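You operate a simulated robot arm through the tools that you are given. There is no shell and no other tool. Be economical: measure what you need, move in short steps, check, and stop when the job is done.

Carry out the task below with a simulated robot arm. There is one attempt and no reset: what you move stays moved.

TASK
Take the bottle with the white cap and leave it on the small sheet with the black edge.
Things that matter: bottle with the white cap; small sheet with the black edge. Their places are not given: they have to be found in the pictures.

It is judged by the outcome, as a careful person would: the job done as asked, and still so three seconds after it is handed in. It fails if anything else is knocked over, pushed out of place, dropped, spilled or broken.

THE ROBOT
A 7-joint arm with a two-finger parallel gripper, fixed in place. Base frame: the origin is at the foot of the arm, x ahead of it, y to its left, z up; the work surface is at about z = 0. Lengths are in cm, angles in degrees, forces in N, time in s.
With the tool pointing down near the work surface it reaches from about 22 to 58 cm from the base axis. Its first joint turns from -66.0 to 66.0 degrees. Payload 2.5 kg.
Tool frame: the origin (TCP) lies between the finger pads and is the grasp point; the fingertips stand 2.3 cm ahead of it; z points along the fingers, y is the line along which they close. The gripper opens to 9.4 cm. The fingers are 3.8 cm wide and 1 cm thick; the gripper's body (5.4 by 9.6 cm) begins 3.9 cm behind the TCP.
Orientation is told as [roll, pitch, yaw] about the base's x, y, z axes, in that order, counted from this pose: with the fingers straight down and closing along the base's y, the tool's x points along the base's -x, its y along +y and its z along -z.

THE INTERFACE
- The arm moves only by the tool arm_command. Its arguments are lists of equal length, an entry for each row: "delta_pos": the shift along the tool's x, y, z in cm, a list of three; "delta_rot": the turn, a rotation vector about the tool's x, y, z in degrees, a list of three; "gripper": the finger opening in cm, from 0 to 9.4. In form: {"delta_pos": [[dx, dy, dz], ...], "delta_rot": [[wx, wy, wz], ...], "gripper": [gripper, ...]}. A call has 1 to 20 rows; each row shifts and turns the commanded pose from where the row before left it, along the tool's axes as they then stand. A row lasts 0.2 s, in which the tool goes at most 5 cm and 8.6 degrees; a call with a longer step from one row to the next is refused whole, and so is a gripper value outside its range. A pose out of reach is approached as far as the arm can. The call stops where the force on the tool passes 40 N (or 10 N more than at its start, if that is more) or the arm is blocked; 0.2 s more then pass. The fingers move at their own pace (about 10.8 cm/s each) and stop on an object; they squeeze with about 36 N. The grip force told is the motor's: it shows also when the fingers shut on nothing. Time passes only in rows, and 0.2 s behind the last, so rows that do not move let the fingers close. It gives the time, the measured TCP pose, the force on the tool (base axes), the opening and the grip force at its end, in the units of the frame above (readings bear some noise), and new pictures: "pictures" is both (left out), scene, wrist or none.
- Cameras (640 x 400 px; columns grow to the right, rows downward): "scene" is fixed at [11.44, -41.03, 53.31]; the picture's right is [0.83, -0.56, 0.00], its down [-0.38, -0.56, -0.74] and it looks along [0.41, 0.61, -0.68] (base axes); focal length 252 px, centre (320, 200). "wrist" rides on the gripper at [-3.9, 0, -4.4] in the tool frame; the picture's right is [0.00, -1.00, 0.00], its down [0.97, 0.00, -0.24] and it looks along [0.24, 0.00, 0.97] (tool axes); focal length 218 px, centre (320, 200).
- probe_pixels(camera, pixels): for up to 12 pixels [column, row] of the newest picture of that camera ("zoom" is the newest enlarged one), the place [x, y, z] in the base frame of the surface seen there, good to about 0.2 cm. No time passes.
- zoom(camera, box): a new picture of the part [left, top, right, bottom] of that camera's present view, enlarged. No time passes.
- close_job(): hands the job in; it is judged then, once.

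Work in short steps. Measure before you move; look again where a grasp or a placing could have gone wrong, and mend it. You have 60 turns and 120 pictures in all, the two below and enlarged ones among them. Open the gripper and draw the arm clear of the work before you hand the job in, unless the task says otherwise; then end with one line.

The tools are called after "Call:" as a command line: name --argument value ..., lists and objects as JSON in quotes. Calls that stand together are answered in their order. arm_command: Moves the arm, as the interface text tells. Its arguments: {"type":"object","properties":{"delta_pos":{"type":"array","items":{"type":"array","items":{"type":"number"}}},"delta_rot":{"type":"array","items":{"type":"array","items":{"type":"number"}}},"gripper":{"type":"array","items":{"type":"number"}},"pictures":{"type":"string","enum":["both","scene","wrist","none"]}},"required":["delta_pos","delta_rot","gripper"]} The other tools are called the same way: probe_pixels (camera, pixels) gives the place of the surface under pixels of a picture; zoom (camera, box) takes an enlarged picture of a part of a camera's view; close_job () hands the job in.

At the start:

```text
clock: 0.0
tool_pos: [44.88, -3.23, 32.95]
ee_rot: [0.0, 0.1, 0.1]
ft_force: [0.3, 0.3, 0.2]
opening: 9.42
grasp_force: 0.1
```

scene: 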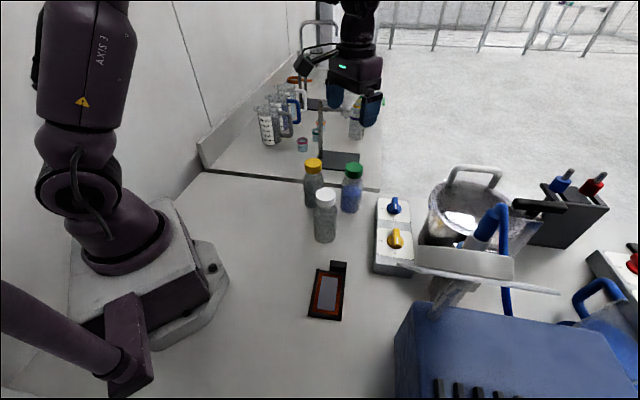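
wrist: 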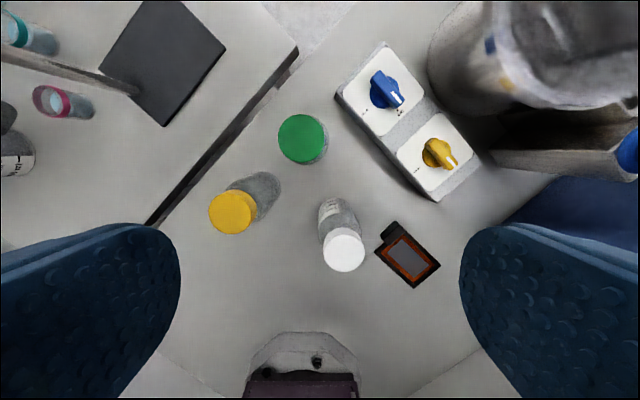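

The white-capped bottle is at scene (325,215), and the black-edged sheet seems to be at (328,292). I'll zoom and probe both.

Call:
zoom --camera "scene" --box '[270, 140, 430, 340]'

Call:
probe_pixels --camera "scene" --pixels '[[325, 194], [325, 215], [325, 238], [317, 271], [343, 273], [310, 314], [340, 318], [327, 294], [338, 266], [313, 162], [353, 170], [380, 235]]'

Call:
probe_pixels --camera "wrist" --pixels '[[343, 250], [338, 215], [390, 228], [376, 254], [412, 287], [440, 264], [408, 259], [233, 213], [302, 138], [335, 95], [437, 200], [344, 270]]'

```text
2.00 times, centred on (350, 240) of scene
```

zoom: 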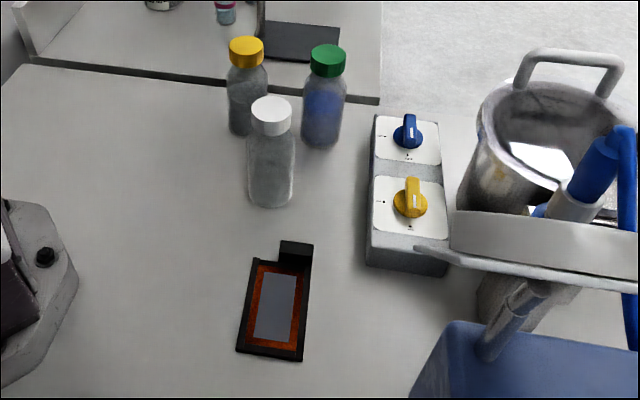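

```text
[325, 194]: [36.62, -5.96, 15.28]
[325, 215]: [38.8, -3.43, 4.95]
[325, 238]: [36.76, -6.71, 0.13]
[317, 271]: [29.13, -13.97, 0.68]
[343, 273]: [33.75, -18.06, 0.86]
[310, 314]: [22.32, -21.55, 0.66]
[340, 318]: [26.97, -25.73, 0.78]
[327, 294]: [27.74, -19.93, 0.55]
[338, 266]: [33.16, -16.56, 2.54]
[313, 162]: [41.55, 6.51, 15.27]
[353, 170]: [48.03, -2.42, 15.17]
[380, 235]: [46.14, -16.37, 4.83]
```

```text
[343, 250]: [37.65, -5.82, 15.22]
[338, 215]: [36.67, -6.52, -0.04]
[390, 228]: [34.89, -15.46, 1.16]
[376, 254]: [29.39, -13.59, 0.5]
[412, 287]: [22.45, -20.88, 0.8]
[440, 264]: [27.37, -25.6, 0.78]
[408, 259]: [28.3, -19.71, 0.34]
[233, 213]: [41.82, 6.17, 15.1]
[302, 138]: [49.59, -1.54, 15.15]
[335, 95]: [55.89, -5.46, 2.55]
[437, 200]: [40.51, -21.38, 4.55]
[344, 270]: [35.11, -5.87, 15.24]
```

The object near (28,-20) is thin, with a black rim and a raised tab. I'll check the rest of the view for another candidate sheet.

Call:
zoom --camera "scene" --box '[400, 140, 640, 400]'

Call:
zoom --camera "wrist" --box '[300, 180, 460, 300]'

Call:
zoom --camera "scene" --box '[200, 60, 400, 190]'

```text
1.54 times, centred on (520, 270) of scene
```

zoom: 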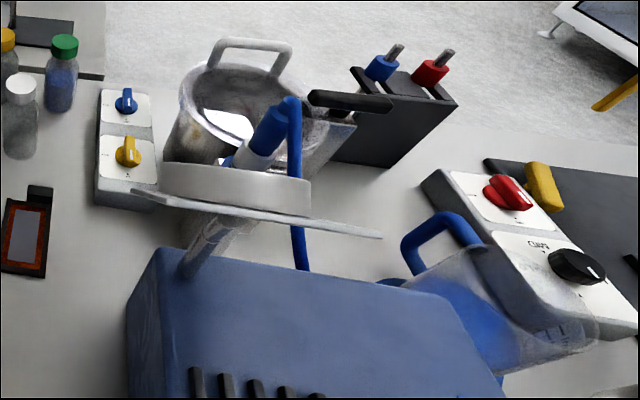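

```text
3.33 times, centred on (380, 240) of wrist
```

zoom: 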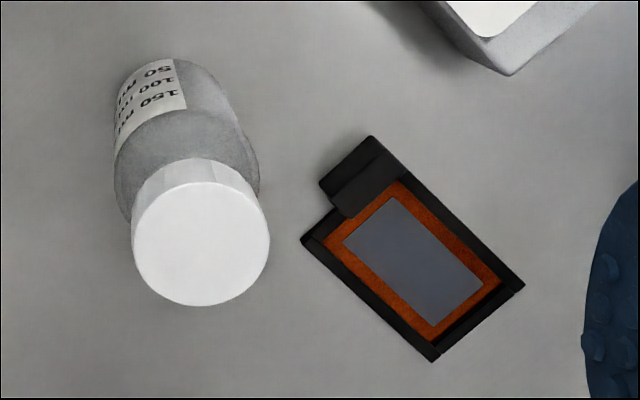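

```text
3.08 times, centred on (300, 125) of scene
```

zoom: 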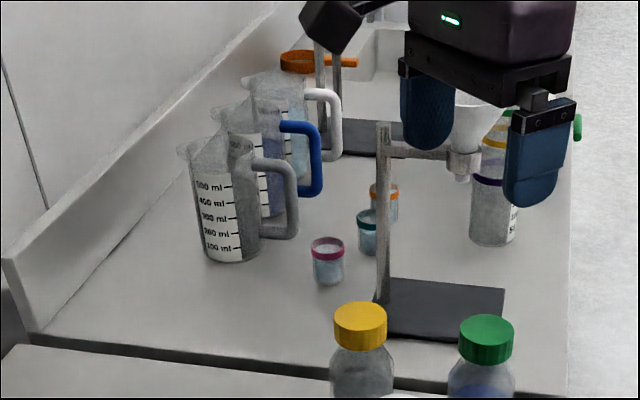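

That is the only sheet: it has a black rim and is about 10 x 7 cm. Next I'll measure the inner panel, the rim, the bottle and the nearby blue box.

Call:
probe_pixels --camera "wrist" --pixels '[[375, 251], [414, 287], [440, 266], [400, 241], [389, 252], [415, 276], [427, 265], [382, 249], [413, 281], [433, 263], [404, 235], [393, 235]]'

Call:
probe_pixels --camera "scene" --pixels '[[315, 195], [335, 195], [325, 188], [325, 208], [316, 225], [325, 225], [334, 225], [325, 242], [405, 310], [400, 340], [425, 306], [314, 215]]'

Call:
probe_pixels --camera "wrist" --pixels '[[324, 251], [363, 251], [344, 231], [344, 238], [328, 217], [322, 232], [357, 230], [352, 215], [335, 220], [325, 208]]'

```text
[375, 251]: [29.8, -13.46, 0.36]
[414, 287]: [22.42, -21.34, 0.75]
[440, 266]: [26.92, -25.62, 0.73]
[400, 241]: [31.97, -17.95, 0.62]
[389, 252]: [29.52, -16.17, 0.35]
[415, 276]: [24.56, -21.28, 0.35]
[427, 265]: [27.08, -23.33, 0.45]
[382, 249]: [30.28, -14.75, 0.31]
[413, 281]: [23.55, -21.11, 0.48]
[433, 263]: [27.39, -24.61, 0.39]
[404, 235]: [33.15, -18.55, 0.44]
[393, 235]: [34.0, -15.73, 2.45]
```

```text
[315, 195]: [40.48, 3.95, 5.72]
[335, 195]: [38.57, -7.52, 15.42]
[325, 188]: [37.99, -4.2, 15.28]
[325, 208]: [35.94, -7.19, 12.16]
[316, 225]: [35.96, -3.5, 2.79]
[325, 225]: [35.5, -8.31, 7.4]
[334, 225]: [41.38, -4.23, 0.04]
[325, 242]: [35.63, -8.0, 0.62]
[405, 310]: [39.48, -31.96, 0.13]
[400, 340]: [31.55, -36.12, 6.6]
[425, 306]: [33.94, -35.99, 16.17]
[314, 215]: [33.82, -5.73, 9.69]
```

```text
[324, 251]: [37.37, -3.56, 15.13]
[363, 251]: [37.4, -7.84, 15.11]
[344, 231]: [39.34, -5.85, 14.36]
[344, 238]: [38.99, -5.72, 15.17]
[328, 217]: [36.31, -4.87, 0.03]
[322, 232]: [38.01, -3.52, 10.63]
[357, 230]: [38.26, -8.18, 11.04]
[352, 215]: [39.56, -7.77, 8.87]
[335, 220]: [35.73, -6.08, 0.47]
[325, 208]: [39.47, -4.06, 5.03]
```

The cap is centred near (36.9,-5.8). It is about 4.4 cm wide with its top at 15.2, and the shoulder starts below about 12. I plan to grip the cap, so I'll move above it and check the alignment.

Call:
arm_command --delta_pos '[[2, -0.63, 0], [2, -0.63, 0], [2, -0.63, 0], [2, -0.63, 0], [0, 0, 2.4], [0, 0, 2.4], [0, 0, 2.4], [0, 0, 2.4], [0, 0, 1.4], [0, 0, 0]]' --delta_rot '[[0, 0, 0], [0, 0, 0], [0, 0, 0], [0, 0, 0], [0, 0, 0], [0, 0, 0], [0, 0, 0], [0, 0, 0], [0, 0, 0], [0, 0, 0]]' --gripper '[9.4, 9.4, 9.4, 9.4, 9.4, 9.4, 9.4, 9.4, 9.4, 9.4]'

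```text
clock: 2.2
tool_pos: [36.83, -5.85, 22.01]
ee_rot: [0.0, 0.0, 0.1]
ft_force: [0.4, -0.8, 0.0]
opening: 9.4
grasp_force: 0.1
```

scene: 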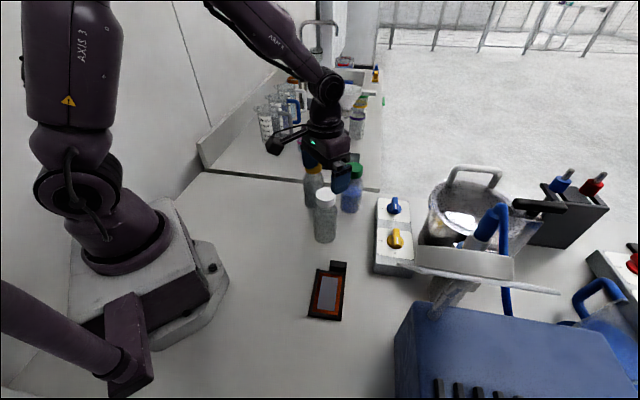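
wrist: 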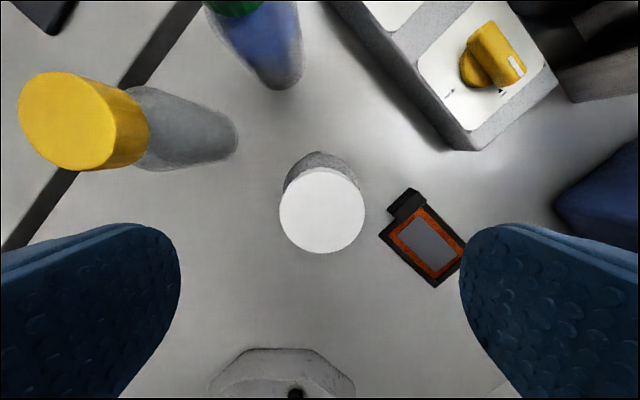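

The cap is centred at wrist (322,211). I'll probe its edges.

Call:
probe_pixels --camera "wrist" --pixels '[[322, 211], [282, 211], [362, 211], [322, 171], [322, 250], [322, 160], [300, 170]]'

Call:
zoom --camera "scene" --box '[280, 150, 380, 250]'

```text
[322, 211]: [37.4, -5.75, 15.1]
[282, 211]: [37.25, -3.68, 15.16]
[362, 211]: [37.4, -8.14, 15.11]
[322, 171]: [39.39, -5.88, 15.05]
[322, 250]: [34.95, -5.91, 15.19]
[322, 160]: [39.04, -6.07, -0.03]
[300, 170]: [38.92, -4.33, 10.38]
```

```text
4.00 times, centred on (330, 200) of scene
```

zoom: 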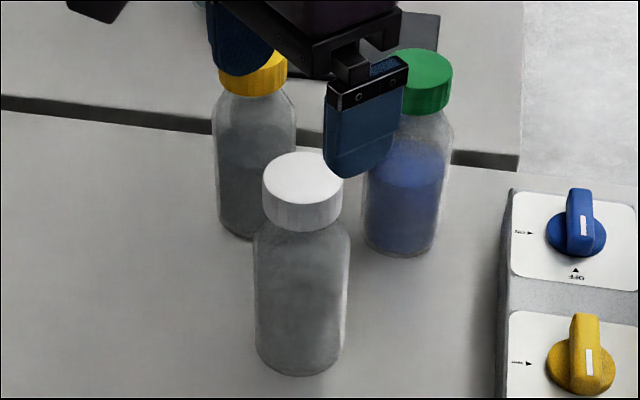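

The cap centre is at (37.15,-5.85). I'll shift 0.3 cm forward, lower to z = 14.3 and close on the cap.

Call:
arm_command --delta_pos '[[-0.3, 0, 1.7], [0, 0, 2], [0, 0, 2], [0, 0, 1.4], [0, 0, 0.6], [0, 0, 0]]' --delta_rot '[[0, 0, 0], [0, 0, 0], [0, 0, 0], [0, 0, 0], [0, 0, 0], [0, 0, 0]]' --gripper '[9.4, 9.4, 9.4, 9.4, 9.4, 9.4]' --pictures "none"

Call:
arm_command --delta_pos '[[0, 0, 0], [0, 0, 0], [0, 0, 0], [0, 0, 0], [0, 0, 0]]' --delta_rot '[[0, 0, 0], [0, 0, 0], [0, 0, 0], [0, 0, 0], [0, 0, 0]]' --gripper '[7, 5.5, 4, 3, 3]'

```text
clock: 3.6
tool_pos: [37.28, -5.72, 14.31]
ee_rot: [0.0, 0.0, 0.0]
ft_force: [-0.1, 0.0, -0.7]
opening: 9.38
grasp_force: 0.2
```

```text
clock: 4.8
tool_pos: [37.2, -5.55, 14.39]
ee_rot: [0.1, 0.0, 0.0]
ft_force: [-0.1, -0.6, -0.2]
opening: 4.51
grasp_force: 35.8
```

scene: 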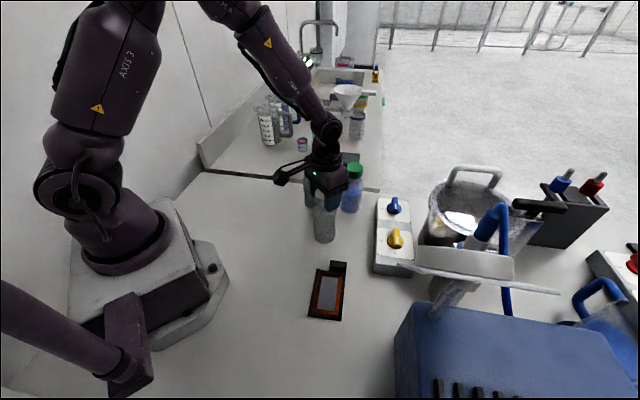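
wrist: 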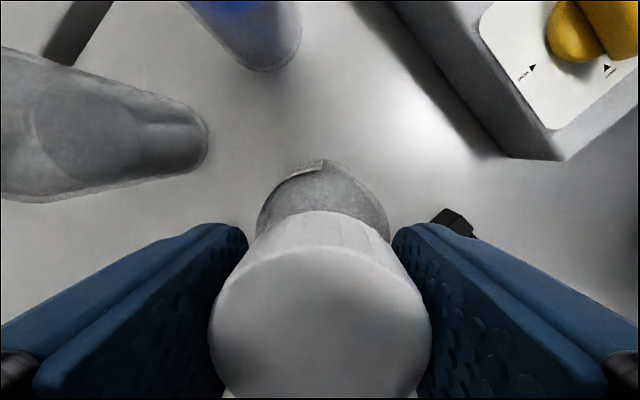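

The fingers hold the cap at 4.5 cm with 36 N. I'll lift slowly by 5 cm and check.

Call:
arm_command --delta_pos '[[0, 0, -0.4], [0, 0, -0.8], [0, 0, -1], [0, 0, -1], [0, 0, -1], [0, 0, -0.8], [0, 0, 0], [0, 0, 0]]' --delta_rot '[[0, 0, 0], [0, 0, 0], [0, 0, 0], [0, 0, 0], [0, 0, 0], [0, 0, 0], [0, 0, 0], [0, 0, 0]]' --gripper '[3, 3, 3, 3, 3, 3, 3, 3]'

```text
clock: 6.6
tool_pos: [37.22, -5.82, 19.21]
ee_rot: [0.0, 0.0, 0.0]
ft_force: [0.5, -0.7, -1.3]
opening: 4.26
grasp_force: 35.8
```

scene: 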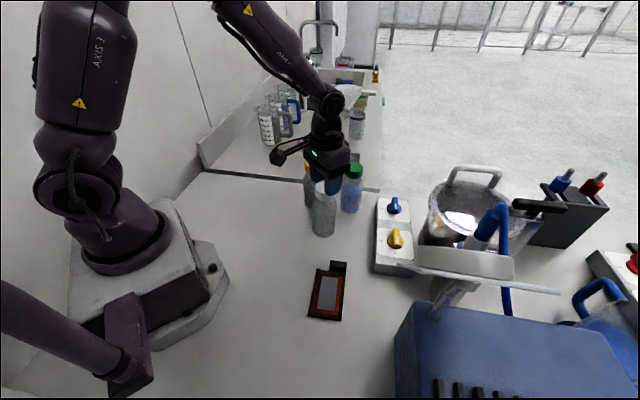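
wrist: 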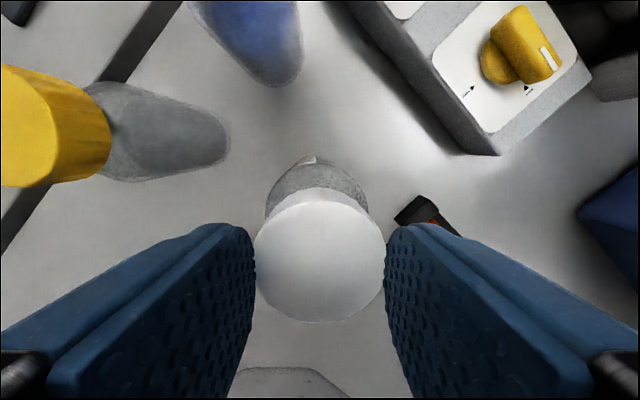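

The cap looks lower between the fingers, so it may have slipped. I'll check.

Call:
zoom --camera "scene" --box '[280, 140, 380, 250]'

Call:
probe_pixels --camera "wrist" --pixels '[[320, 260], [262, 250], [378, 250], [320, 205], [320, 318]]'

Call:
probe_pixels --camera "scene" --pixels '[[323, 237], [323, 225], [330, 187]]'

```text
3.64 times, centred on (330, 195) of scene
```

zoom: 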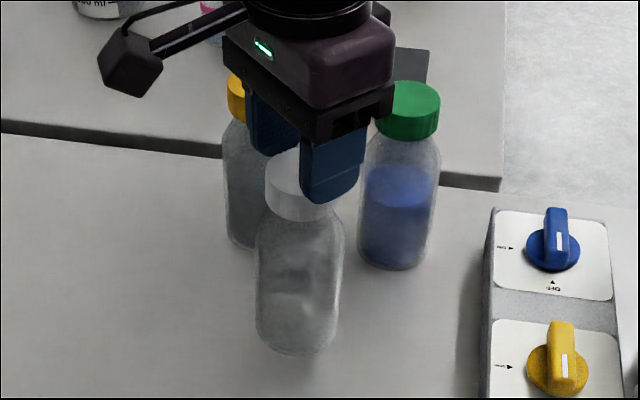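

```text
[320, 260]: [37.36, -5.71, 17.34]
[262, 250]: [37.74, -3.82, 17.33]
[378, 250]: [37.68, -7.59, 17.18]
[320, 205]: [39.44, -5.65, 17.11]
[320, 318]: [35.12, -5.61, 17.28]
```

```text
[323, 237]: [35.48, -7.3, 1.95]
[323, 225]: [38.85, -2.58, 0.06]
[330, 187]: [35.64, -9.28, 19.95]
```

The bottle has slipped: the cap top is at 17.3, while it should be at 20, so only the tips hold it. I'll set it straight back down before regripping lower.

Call:
arm_command --delta_pos '[[0, 0, 0.6], [0, 0, 0.6], [0, 0, 0.5], [0, 0, 0.3], [0, 0, 0.15], [0, 0, 0]]' --delta_rot '[[0, 0, 0], [0, 0, 0], [0, 0, 0], [0, 0, 0], [0, 0, 0], [0, 0, 0]]' --gripper '[3, 3, 3, 3, 3, 3]'

Call:
zoom --camera "scene" --box '[280, 140, 380, 250]'

```text
clock: 8.0
tool_pos: [37.17, -5.84, 17.27]
ee_rot: [0.0, -0.1, 0.0]
ft_force: [-2.7, 2.4, 15.1]
opening: 4.26
grasp_force: 36.3
```

scene: 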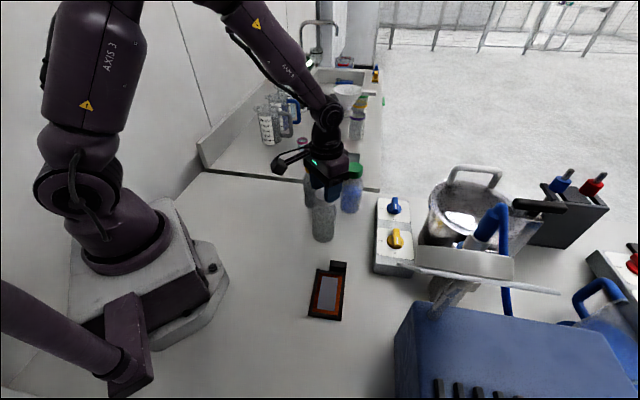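
wrist: 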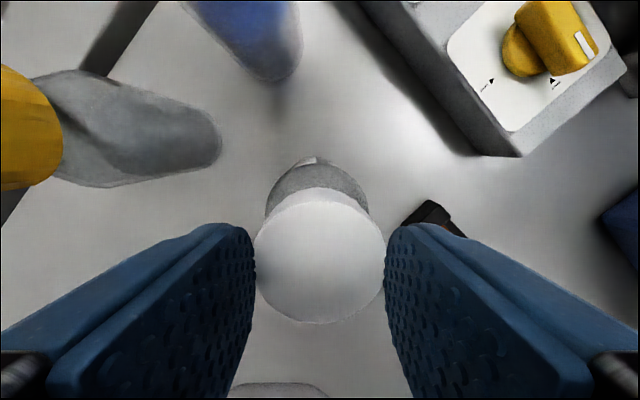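

```text
3.64 times, centred on (330, 195) of scene
```

zoom: 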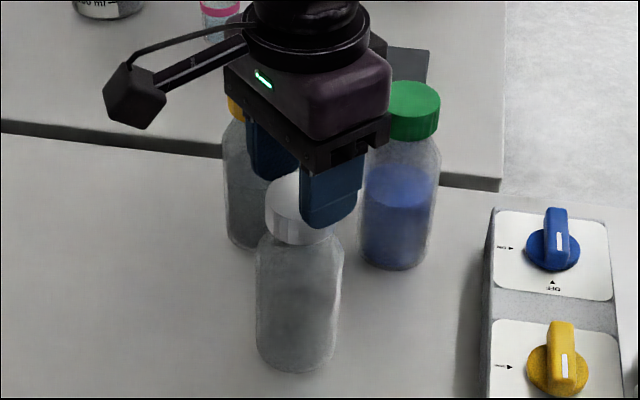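

The bottle is standing again and under light press. I'll relieve the press, open, and take a look before regripping.

Call:
arm_command --delta_pos '[[0, 0, -0.15], [0, 0, 0], [0, 0, 0], [0, 0, 0], [0, 0, 0]]' --delta_rot '[[0, 0, 0], [0, 0, 0], [0, 0, 0], [0, 0, 0], [0, 0, 0]]' --gripper '[3, 4.5, 6, 8, 9.4]'

Call:
zoom --camera "scene" --box '[280, 140, 380, 250]'

Call:
probe_pixels --camera "wrist" --pixels '[[320, 260], [265, 255], [375, 255], [320, 210], [320, 315], [320, 192], [320, 199]]'

```text
clock: 9.2
tool_pos: [37.11, -5.84, 17.34]
ee_rot: [0.0, 0.0, 0.0]
ft_force: [-0.2, 0.2, -0.3]
opening: 9.42
grasp_force: 0.1
```

scene: 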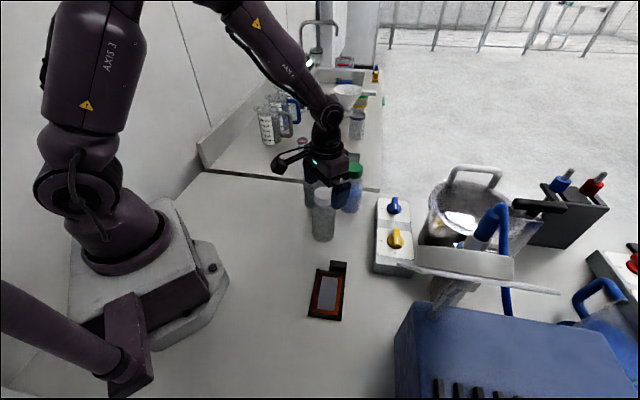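
wrist: 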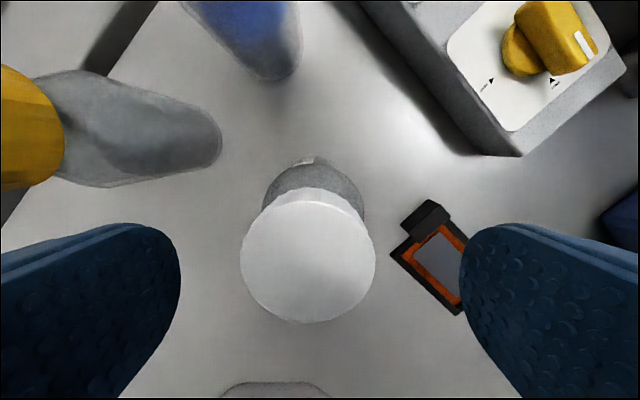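

```text
3.64 times, centred on (330, 195) of scene
```

zoom: 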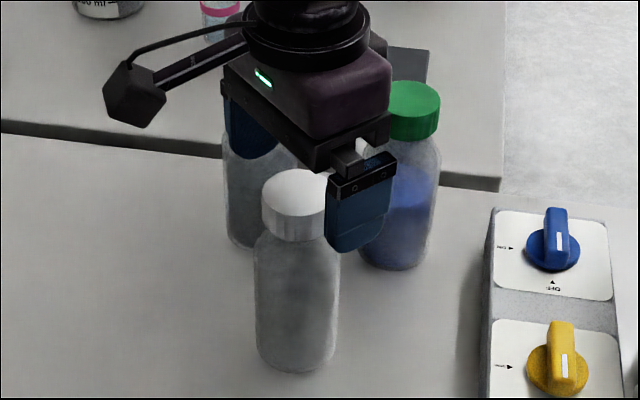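

```text
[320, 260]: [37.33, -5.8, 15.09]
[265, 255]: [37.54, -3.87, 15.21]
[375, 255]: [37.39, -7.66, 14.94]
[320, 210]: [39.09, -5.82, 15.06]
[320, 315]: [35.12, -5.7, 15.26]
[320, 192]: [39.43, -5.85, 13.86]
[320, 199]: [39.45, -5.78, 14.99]
```

The bottle is upright at about (37.2,-5.6). My earlier tips at z≈12 likely wedged on the sloping shoulder, so I'll regrip purely on the cap with tips at about 13, then test with a 1 cm lift.

Call:
arm_command --delta_pos '[[-0.1, 0.25, 0.8], [0, 0, 0.8], [0, 0, 0.4], [0, 0, 0], [0, 0, 0], [0, 0, 0], [0, 0, 0], [0, 0, 0], [0, 0, 0]]' --delta_rot '[[0, 0, 0], [0, 0, 0], [0, 0, 0], [0, 0, 0], [0, 0, 0], [0, 0, 0], [0, 0, 0], [0, 0, 0], [0, 0, 0]]' --gripper '[9.4, 9.4, 9.4, 9.4, 7, 5.5, 4, 2, 2]' --pictures "wrist"

Call:
arm_command --delta_pos '[[0, 0, 0], [0, 0, -0.1], [0, 0, -0.2], [0, 0, -0.3], [0, 0, -0.3], [0, 0, -0.1], [0, 0, 0]]' --delta_rot '[[0, 0, 0], [0, 0, 0], [0, 0, 0], [0, 0, 0], [0, 0, 0], [0, 0, 0], [0, 0, 0]]' --gripper '[0, 0, 0, 0, 0, 0, 0]'

Call:
probe_pixels --camera "wrist" --pixels '[[320, 290], [320, 330], [300, 300], [340, 300]]'

```text
clock: 11.2
tool_pos: [37.2, -5.46, 15.36]
ee_rot: [0.0, 0.1, 0.0]
ft_force: [-0.6, 0.0, 0.1]
opening: 4.49
grasp_force: 36.2
```

wrist: 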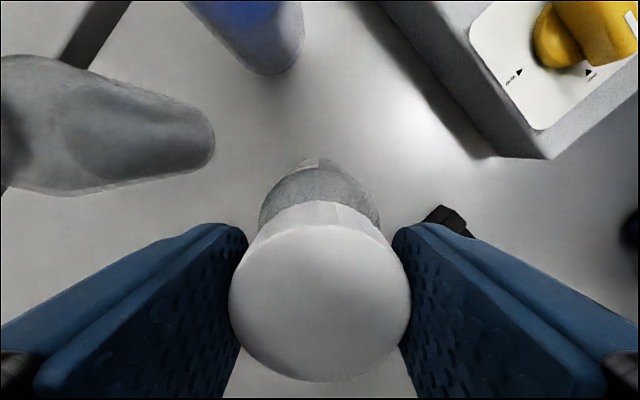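

```text
clock: 12.8
tool_pos: [37.33, -5.46, 16.36]
ee_rot: [0.0, 0.0, 0.0]
ft_force: [0.5, -0.7, -1.8]
opening: 4.48
grasp_force: 35.8
```

scene: 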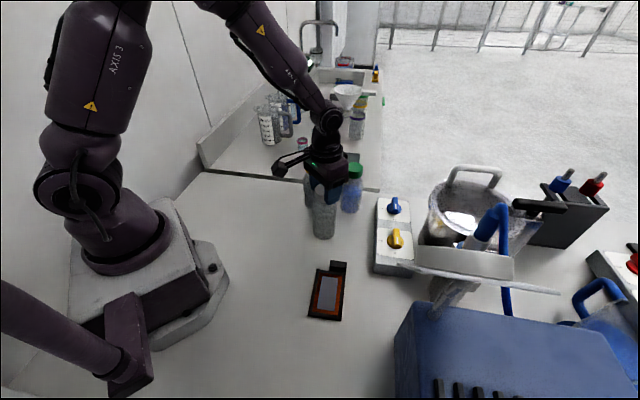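
wrist: 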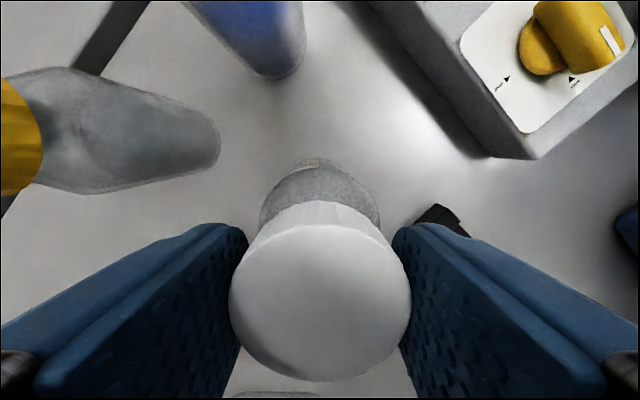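

```text
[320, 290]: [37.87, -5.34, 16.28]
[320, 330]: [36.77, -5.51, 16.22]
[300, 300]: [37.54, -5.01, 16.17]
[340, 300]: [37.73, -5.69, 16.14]
```

No slip this time: the cap top is at 16.2 after a 1 cm lift. I'll lift 2.8 cm more, gently.

Call:
arm_command --delta_pos '[[0, 0, -0.2], [0, 0, -0.3], [0, 0, -0.4], [0, 0, -0.4], [0, 0, -0.4], [0, 0, -0.4], [0, 0, -0.4], [0, 0, -0.2], [0, 0, -0.1], [0, 0, 0]]' --delta_rot '[[0, 0, 0], [0, 0, 0], [0, 0, 0], [0, 0, 0], [0, 0, 0], [0, 0, 0], [0, 0, 0], [0, 0, 0], [0, 0, 0], [0, 0, 0]]' --gripper '[0, 0, 0, 0, 0, 0, 0, 0, 0, 0]'

Call:
probe_pixels --camera "wrist" --pixels '[[320, 290], [320, 330], [300, 300], [340, 300]]'

Call:
zoom --camera "scene" --box '[280, 140, 380, 250]'

```text
clock: 15.0
tool_pos: [37.33, -5.44, 19.1]
ee_rot: [0.1, 0.0, 0.0]
ft_force: [0.3, 0.1, -0.9]
opening: 4.5
grasp_force: 36.1
```

scene: 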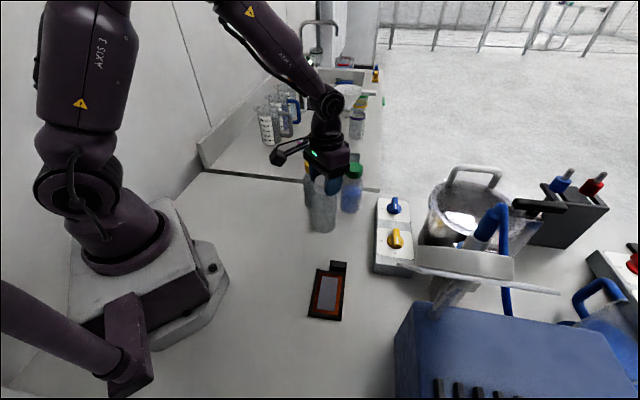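
wrist: 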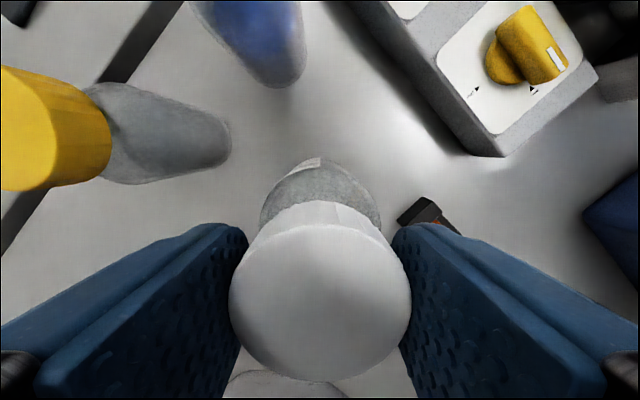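

```text
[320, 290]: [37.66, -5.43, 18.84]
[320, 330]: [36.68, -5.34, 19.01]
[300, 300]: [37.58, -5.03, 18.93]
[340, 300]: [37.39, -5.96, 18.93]
```

```text
3.64 times, centred on (330, 195) of scene
```

zoom: 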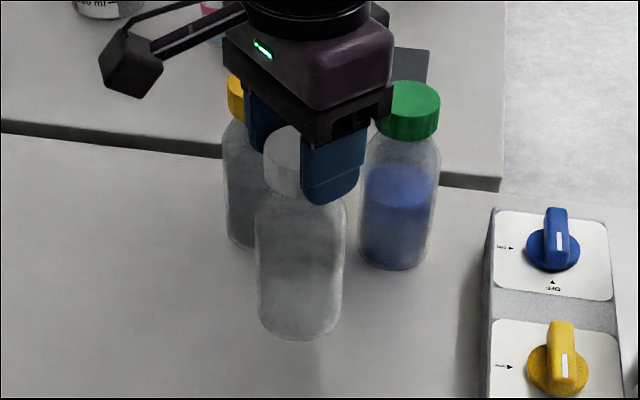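

The grip is firm and the bottle bottom is at about 3.7 cm. I'll carry it to the sheet in smooth small steps: first -x, then -y, which avoids the raised tab.

Call:
arm_command --delta_pos '[[0.2, 0, -0.2], [0.5, 0, -0.2], [0.8, 0, 0], [0.9, 0, 0], [0.9, 0, 0], [0.9, -0.2, 0], [0.9, -0.4, 0], [0.9, -0.6, 0], [0.9, -0.8, 0], [0.9, -0.9, 0], [0.6, -0.9, 0], [0.4, -0.9, 0], [0.2, -0.9, 0], [0, -0.9, 0], [0, -0.9, 0], [0, -0.9, 0], [0, -0.6, 0], [0, -0.3, 0], [0, -0.1, 0], [0, 0, 0]]' --delta_rot '[[0, 0, 0], [0, 0, 0], [0, 0, 0], [0, 0, 0], [0, 0, 0], [0, 0, 0], [0, 0, 0], [0, 0, 0], [0, 0, 0], [0, 0, 0], [0, 0, 0], [0, 0, 0], [0, 0, 0], [0, 0, 0], [0, 0, 0], [0, 0, 0], [0, 0, 0], [0, 0, 0], [0, 0, 0], [0, 0, 0]]' --gripper '[0, 0, 0, 0, 0, 0, 0, 0, 0, 0, 0, 0, 0, 0, 0, 0, 0, 0, 0, 0]'

```text
clock: 19.2
tool_pos: [28.41, -14.94, 19.43]
ee_rot: [0.0, 0.0, 0.0]
ft_force: [0.5, -0.3, 0.0]
opening: 4.5
grasp_force: 35.9
```

scene: 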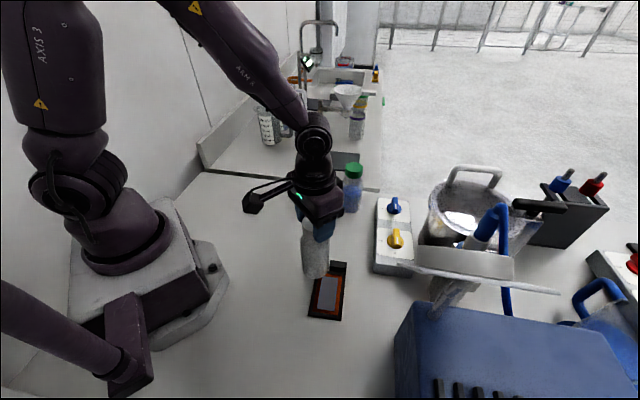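
wrist: 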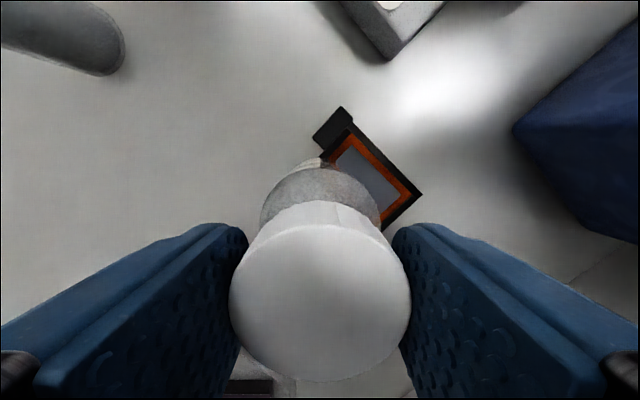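

The grip is unchanged. I'll move the remaining 4.6 cm in -y and re-measure the sheet around the bottle.

Call:
arm_command --delta_pos '[[0.1, -0.3, 0], [0, -0.6, 0], [0, -0.8, 0], [0, -0.9, 0], [0, -0.9, 0], [0, -0.6, 0], [0, -0.4, 0], [0, -0.15, 0], [0, 0, 0], [0, 0, 0]]' --delta_rot '[[0, 0, 0], [0, 0, 0], [0, 0, 0], [0, 0, 0], [0, 0, 0], [0, 0, 0], [0, 0, 0], [0, 0, 0], [0, 0, 0], [0, 0, 0]]' --gripper '[0, 0, 0, 0, 0, 0, 0, 0, 0, 0]'

Call:
zoom --camera "scene" --box '[270, 200, 390, 340]'

Call:
zoom --camera "wrist" --box '[220, 100, 420, 250]'

```text
clock: 21.4
tool_pos: [28.16, -19.5, 19.46]
ee_rot: [0.1, 0.0, 0.0]
ft_force: [0.6, 0.1, -0.4]
opening: 4.49
grasp_force: 35.9
```

scene: 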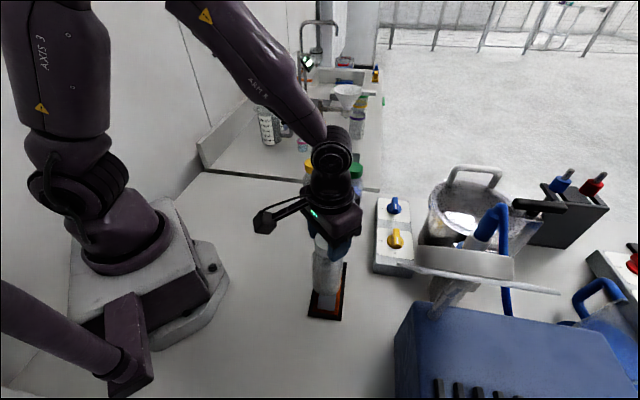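
wrist: 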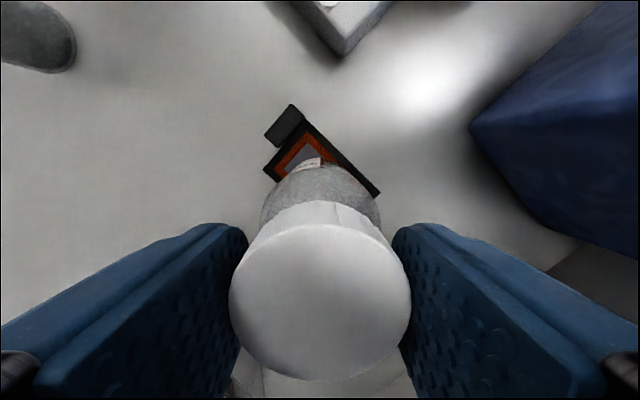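

```text
2.86 times, centred on (330, 270) of scene
```

zoom: 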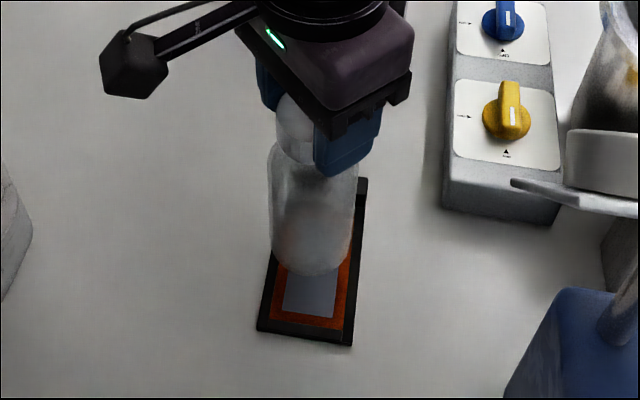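

```text
2.67 times, centred on (320, 175) of wrist
```

zoom: 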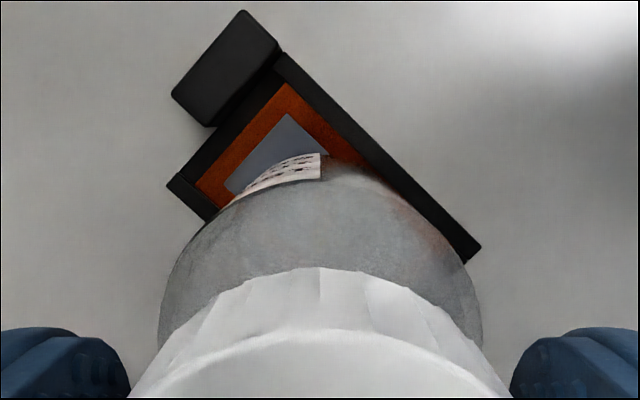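

I'll re-measure the sheet's visible corners from here.

Call:
probe_pixels --camera "zoom" --pixels '[[280, 62], [174, 184], [474, 248], [288, 88], [200, 188]]'

Call:
probe_pixels --camera "scene" --pixels '[[311, 315], [341, 319], [326, 310], [322, 293], [345, 274]]'

```text
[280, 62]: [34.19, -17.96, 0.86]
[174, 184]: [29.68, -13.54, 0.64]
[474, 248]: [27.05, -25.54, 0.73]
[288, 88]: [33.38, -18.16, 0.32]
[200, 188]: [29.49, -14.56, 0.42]
```

```text
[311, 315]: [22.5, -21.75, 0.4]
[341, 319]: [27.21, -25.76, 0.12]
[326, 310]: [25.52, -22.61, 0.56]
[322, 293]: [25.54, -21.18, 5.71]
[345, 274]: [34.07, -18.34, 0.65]
```

The sheet centre is (28.3,-19.6) and the bottle is over it within 0.2 cm. I'll lower to just above the sheet, then inch down to contact (expected at TCP z ≈ 15.8–16.1).

Call:
arm_command --delta_pos '[[-0.1, -0.1, 0.3], [0, 0, 0.5], [0, 0, 0.6], [0, 0, 0.6], [0, 0, 0.5], [0, 0, 0.3], [0, 0, 0.2], [0, 0, 0.1], [0, 0, 0.1], [0, 0, 0]]' --delta_rot '[[0, 0, 0], [0, 0, 0], [0, 0, 0], [0, 0, 0], [0, 0, 0], [0, 0, 0], [0, 0, 0], [0, 0, 0], [0, 0, 0], [0, 0, 0]]' --gripper '[0, 0, 0, 0, 0, 0, 0, 0, 0, 0]' --pictures "scene"

Call:
arm_command --delta_pos '[[0, 0, 0.1], [0, 0, 0.1], [0, 0, 0]]' --delta_rot '[[0, 0, 0], [0, 0, 0], [0, 0, 0]]' --gripper '[0, 0, 0]' --pictures "none"

```text
clock: 23.6
tool_pos: [28.27, -19.64, 16.28]
ee_rot: [0.0, 0.1, 0.0]
ft_force: [-0.5, 0.4, -0.3]
opening: 4.49
grasp_force: 36.2
```

scene: 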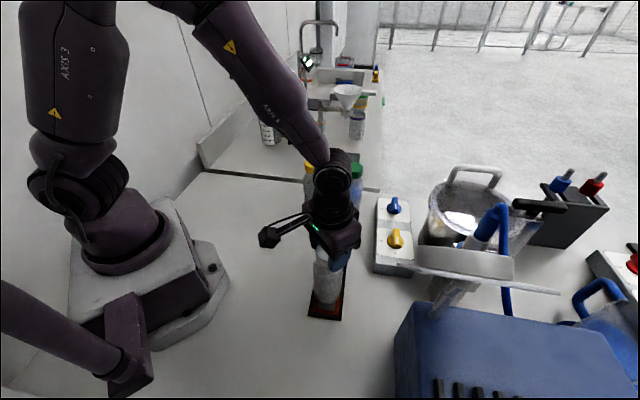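

```text
clock: 24.4
tool_pos: [28.45, -19.58, 16.11]
ee_rot: [0.0, 0.0, 0.0]
ft_force: [0.9, 0.7, -1.1]
opening: 4.49
grasp_force: 36.0
```

There is no contact yet, so I'll keep inching down.

Call:
arm_command --delta_pos '[[0, 0, 0.1], [0, 0, 0.05], [0, 0, 0]]' --delta_rot '[[0, 0, 0], [0, 0, 0], [0, 0, 0]]' --gripper '[0, 0, 0]' --pictures "none"

```text
clock: 25.2
tool_pos: [28.44, -19.77, 15.9]
ee_rot: [-0.1, -0.1, 0.1]
ft_force: [-2.2, 0.9, 15.1]
opening: 4.47
grasp_force: 36.3
```

Contact: 15 N upward at TCP z = 15.9, which matches the rim height. I'll ease up slightly and check before opening.

Call:
arm_command --delta_pos '[[0, 0, -0.06], [0, 0, 0], [0, 0, 0]]' --delta_rot '[[0, 0, 0], [0, 0, 0], [0, 0, 0]]' --gripper '[0, 0, 0]' --pictures "scene"

Call:
zoom --camera "scene" --box '[270, 220, 390, 340]'

```text
clock: 26.0
tool_pos: [28.25, -19.52, 16.01]
ee_rot: [0.1, 0.0, -0.1]
ft_force: [0.5, -0.1, 1.9]
opening: 4.45
grasp_force: 35.9
```

scene: 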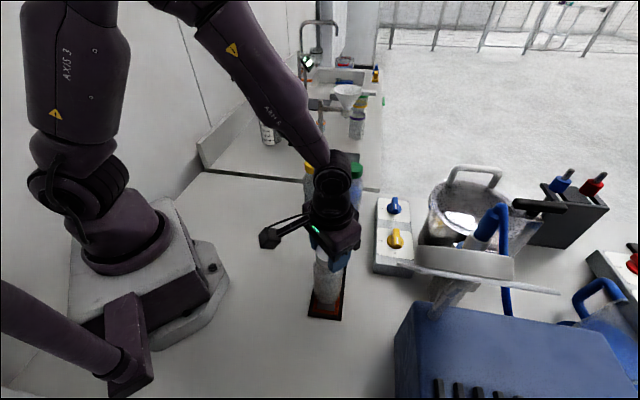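

```text
3.33 times, centred on (330, 280) of scene
```

zoom: 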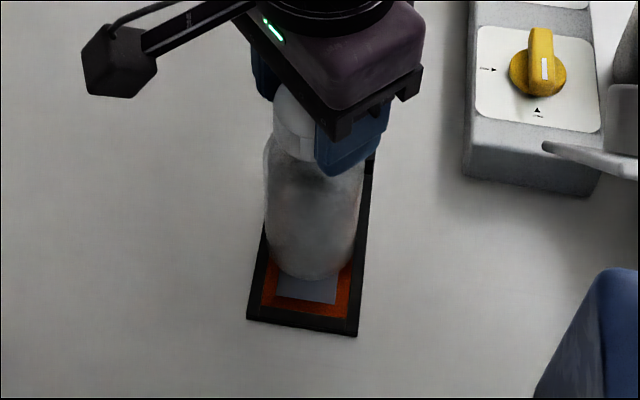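

The bottle stands upright on the middle of the sheet with its weight resting there. I'll open gradually.

Call:
arm_command --delta_pos '[[0, 0, 0], [0, 0, 0], [0, 0, 0], [0, 0, 0], [0, 0, 0], [0, 0, 0]]' --delta_rot '[[0, 0, 0], [0, 0, 0], [0, 0, 0], [0, 0, 0], [0, 0, 0], [0, 0, 0]]' --gripper '[4.7, 5.2, 6, 7.5, 9, 9.4]'

```text
clock: 27.4
tool_pos: [28.43, -19.59, 16.03]
ee_rot: [0.0, 0.0, 0.1]
ft_force: [0.0, -0.1, 0.6]
opening: 9.4
grasp_force: 0.0
```

scene: 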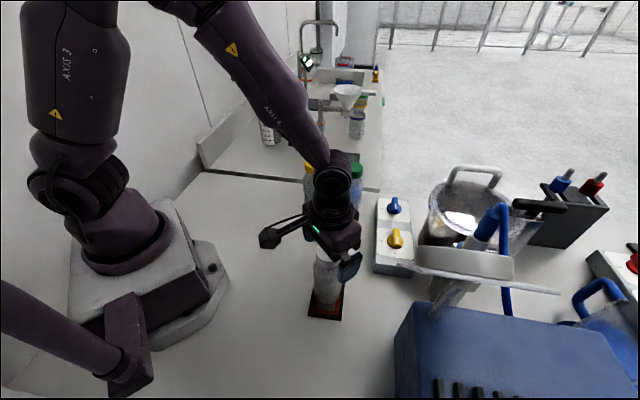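
wrist: 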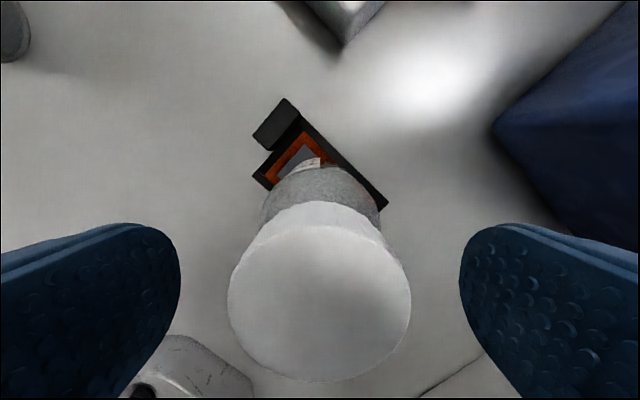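

The gripper is open and the bottle is standing. I'll rise straight up, then draw back clear.

Call:
arm_command --delta_pos '[[0, 0, -0.5], [0, 0, -1], [0, 0, -2], [0, 0, -2], [0, 0, -2], [0, 0, -2], [0, 0, -2], [0, 0, -2], [-1, 2, 0], [-1, 2, 0], [-1, 2, 0], [-1, 2, 0], [-1, 2, 0], [-1, 2, 0], [0, 0, 0], [0, 0, 0]]' --delta_rot '[[0, 0, 0], [0, 0, 0], [0, 0, 0], [0, 0, 0], [0, 0, 0], [0, 0, 0], [0, 0, 0], [0, 0, 0], [0, 0, 0], [0, 0, 0], [0, 0, 0], [0, 0, 0], [0, 0, 0], [0, 0, 0], [0, 0, 0], [0, 0, 0]]' --gripper '[9.4, 9.4, 9.4, 9.4, 9.4, 9.4, 9.4, 9.4, 9.4, 9.4, 9.4, 9.4, 9.4, 9.4, 9.4, 9.4]'

Call:
zoom --camera "scene" --box '[260, 150, 400, 340]'

```text
clock: 30.8
tool_pos: [34.42, -7.5, 29.5]
ee_rot: [-0.1, 0.0, 0.0]
ft_force: [-0.5, 0.5, -0.1]
opening: 9.44
grasp_force: 0.1
```

scene: 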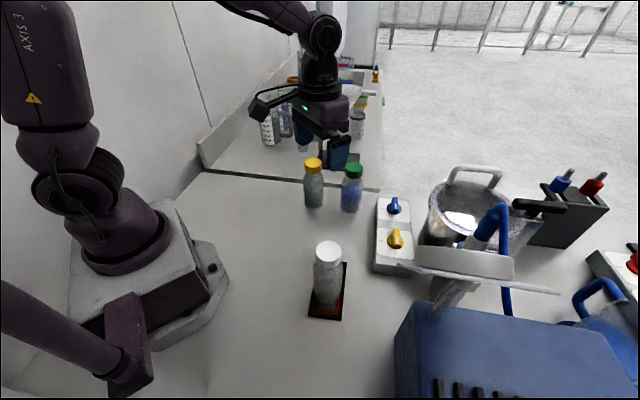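
wrist: 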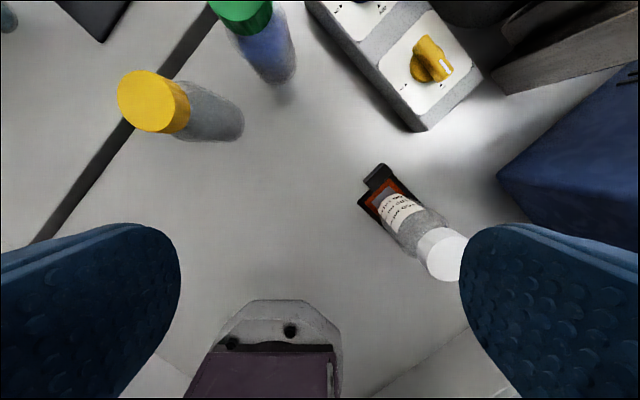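

```text
2.11 times, centred on (330, 245) of scene
```

zoom: 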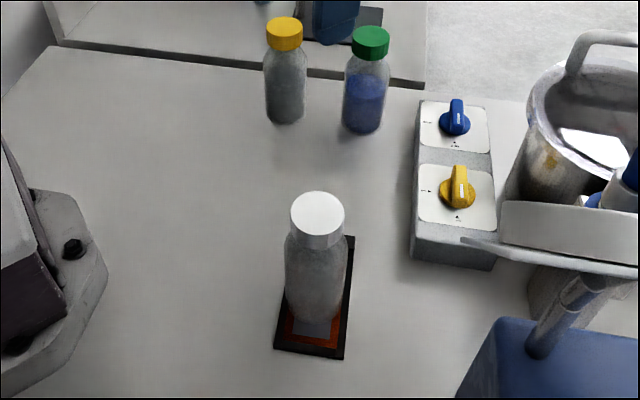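

The bottle stands upright, centred on the sheet, the other objects are undisturbed and the arm is clear, so I'm handing in.

Call:
close_job

```text
The job is handed in.
```

The white-capped bottle is standing upright on the small black-edged sheet, the gripper is open and clear, and nothing else was disturbed; the first lift slipped about 2.7 cm, so I set the bottle back down and regripped it.
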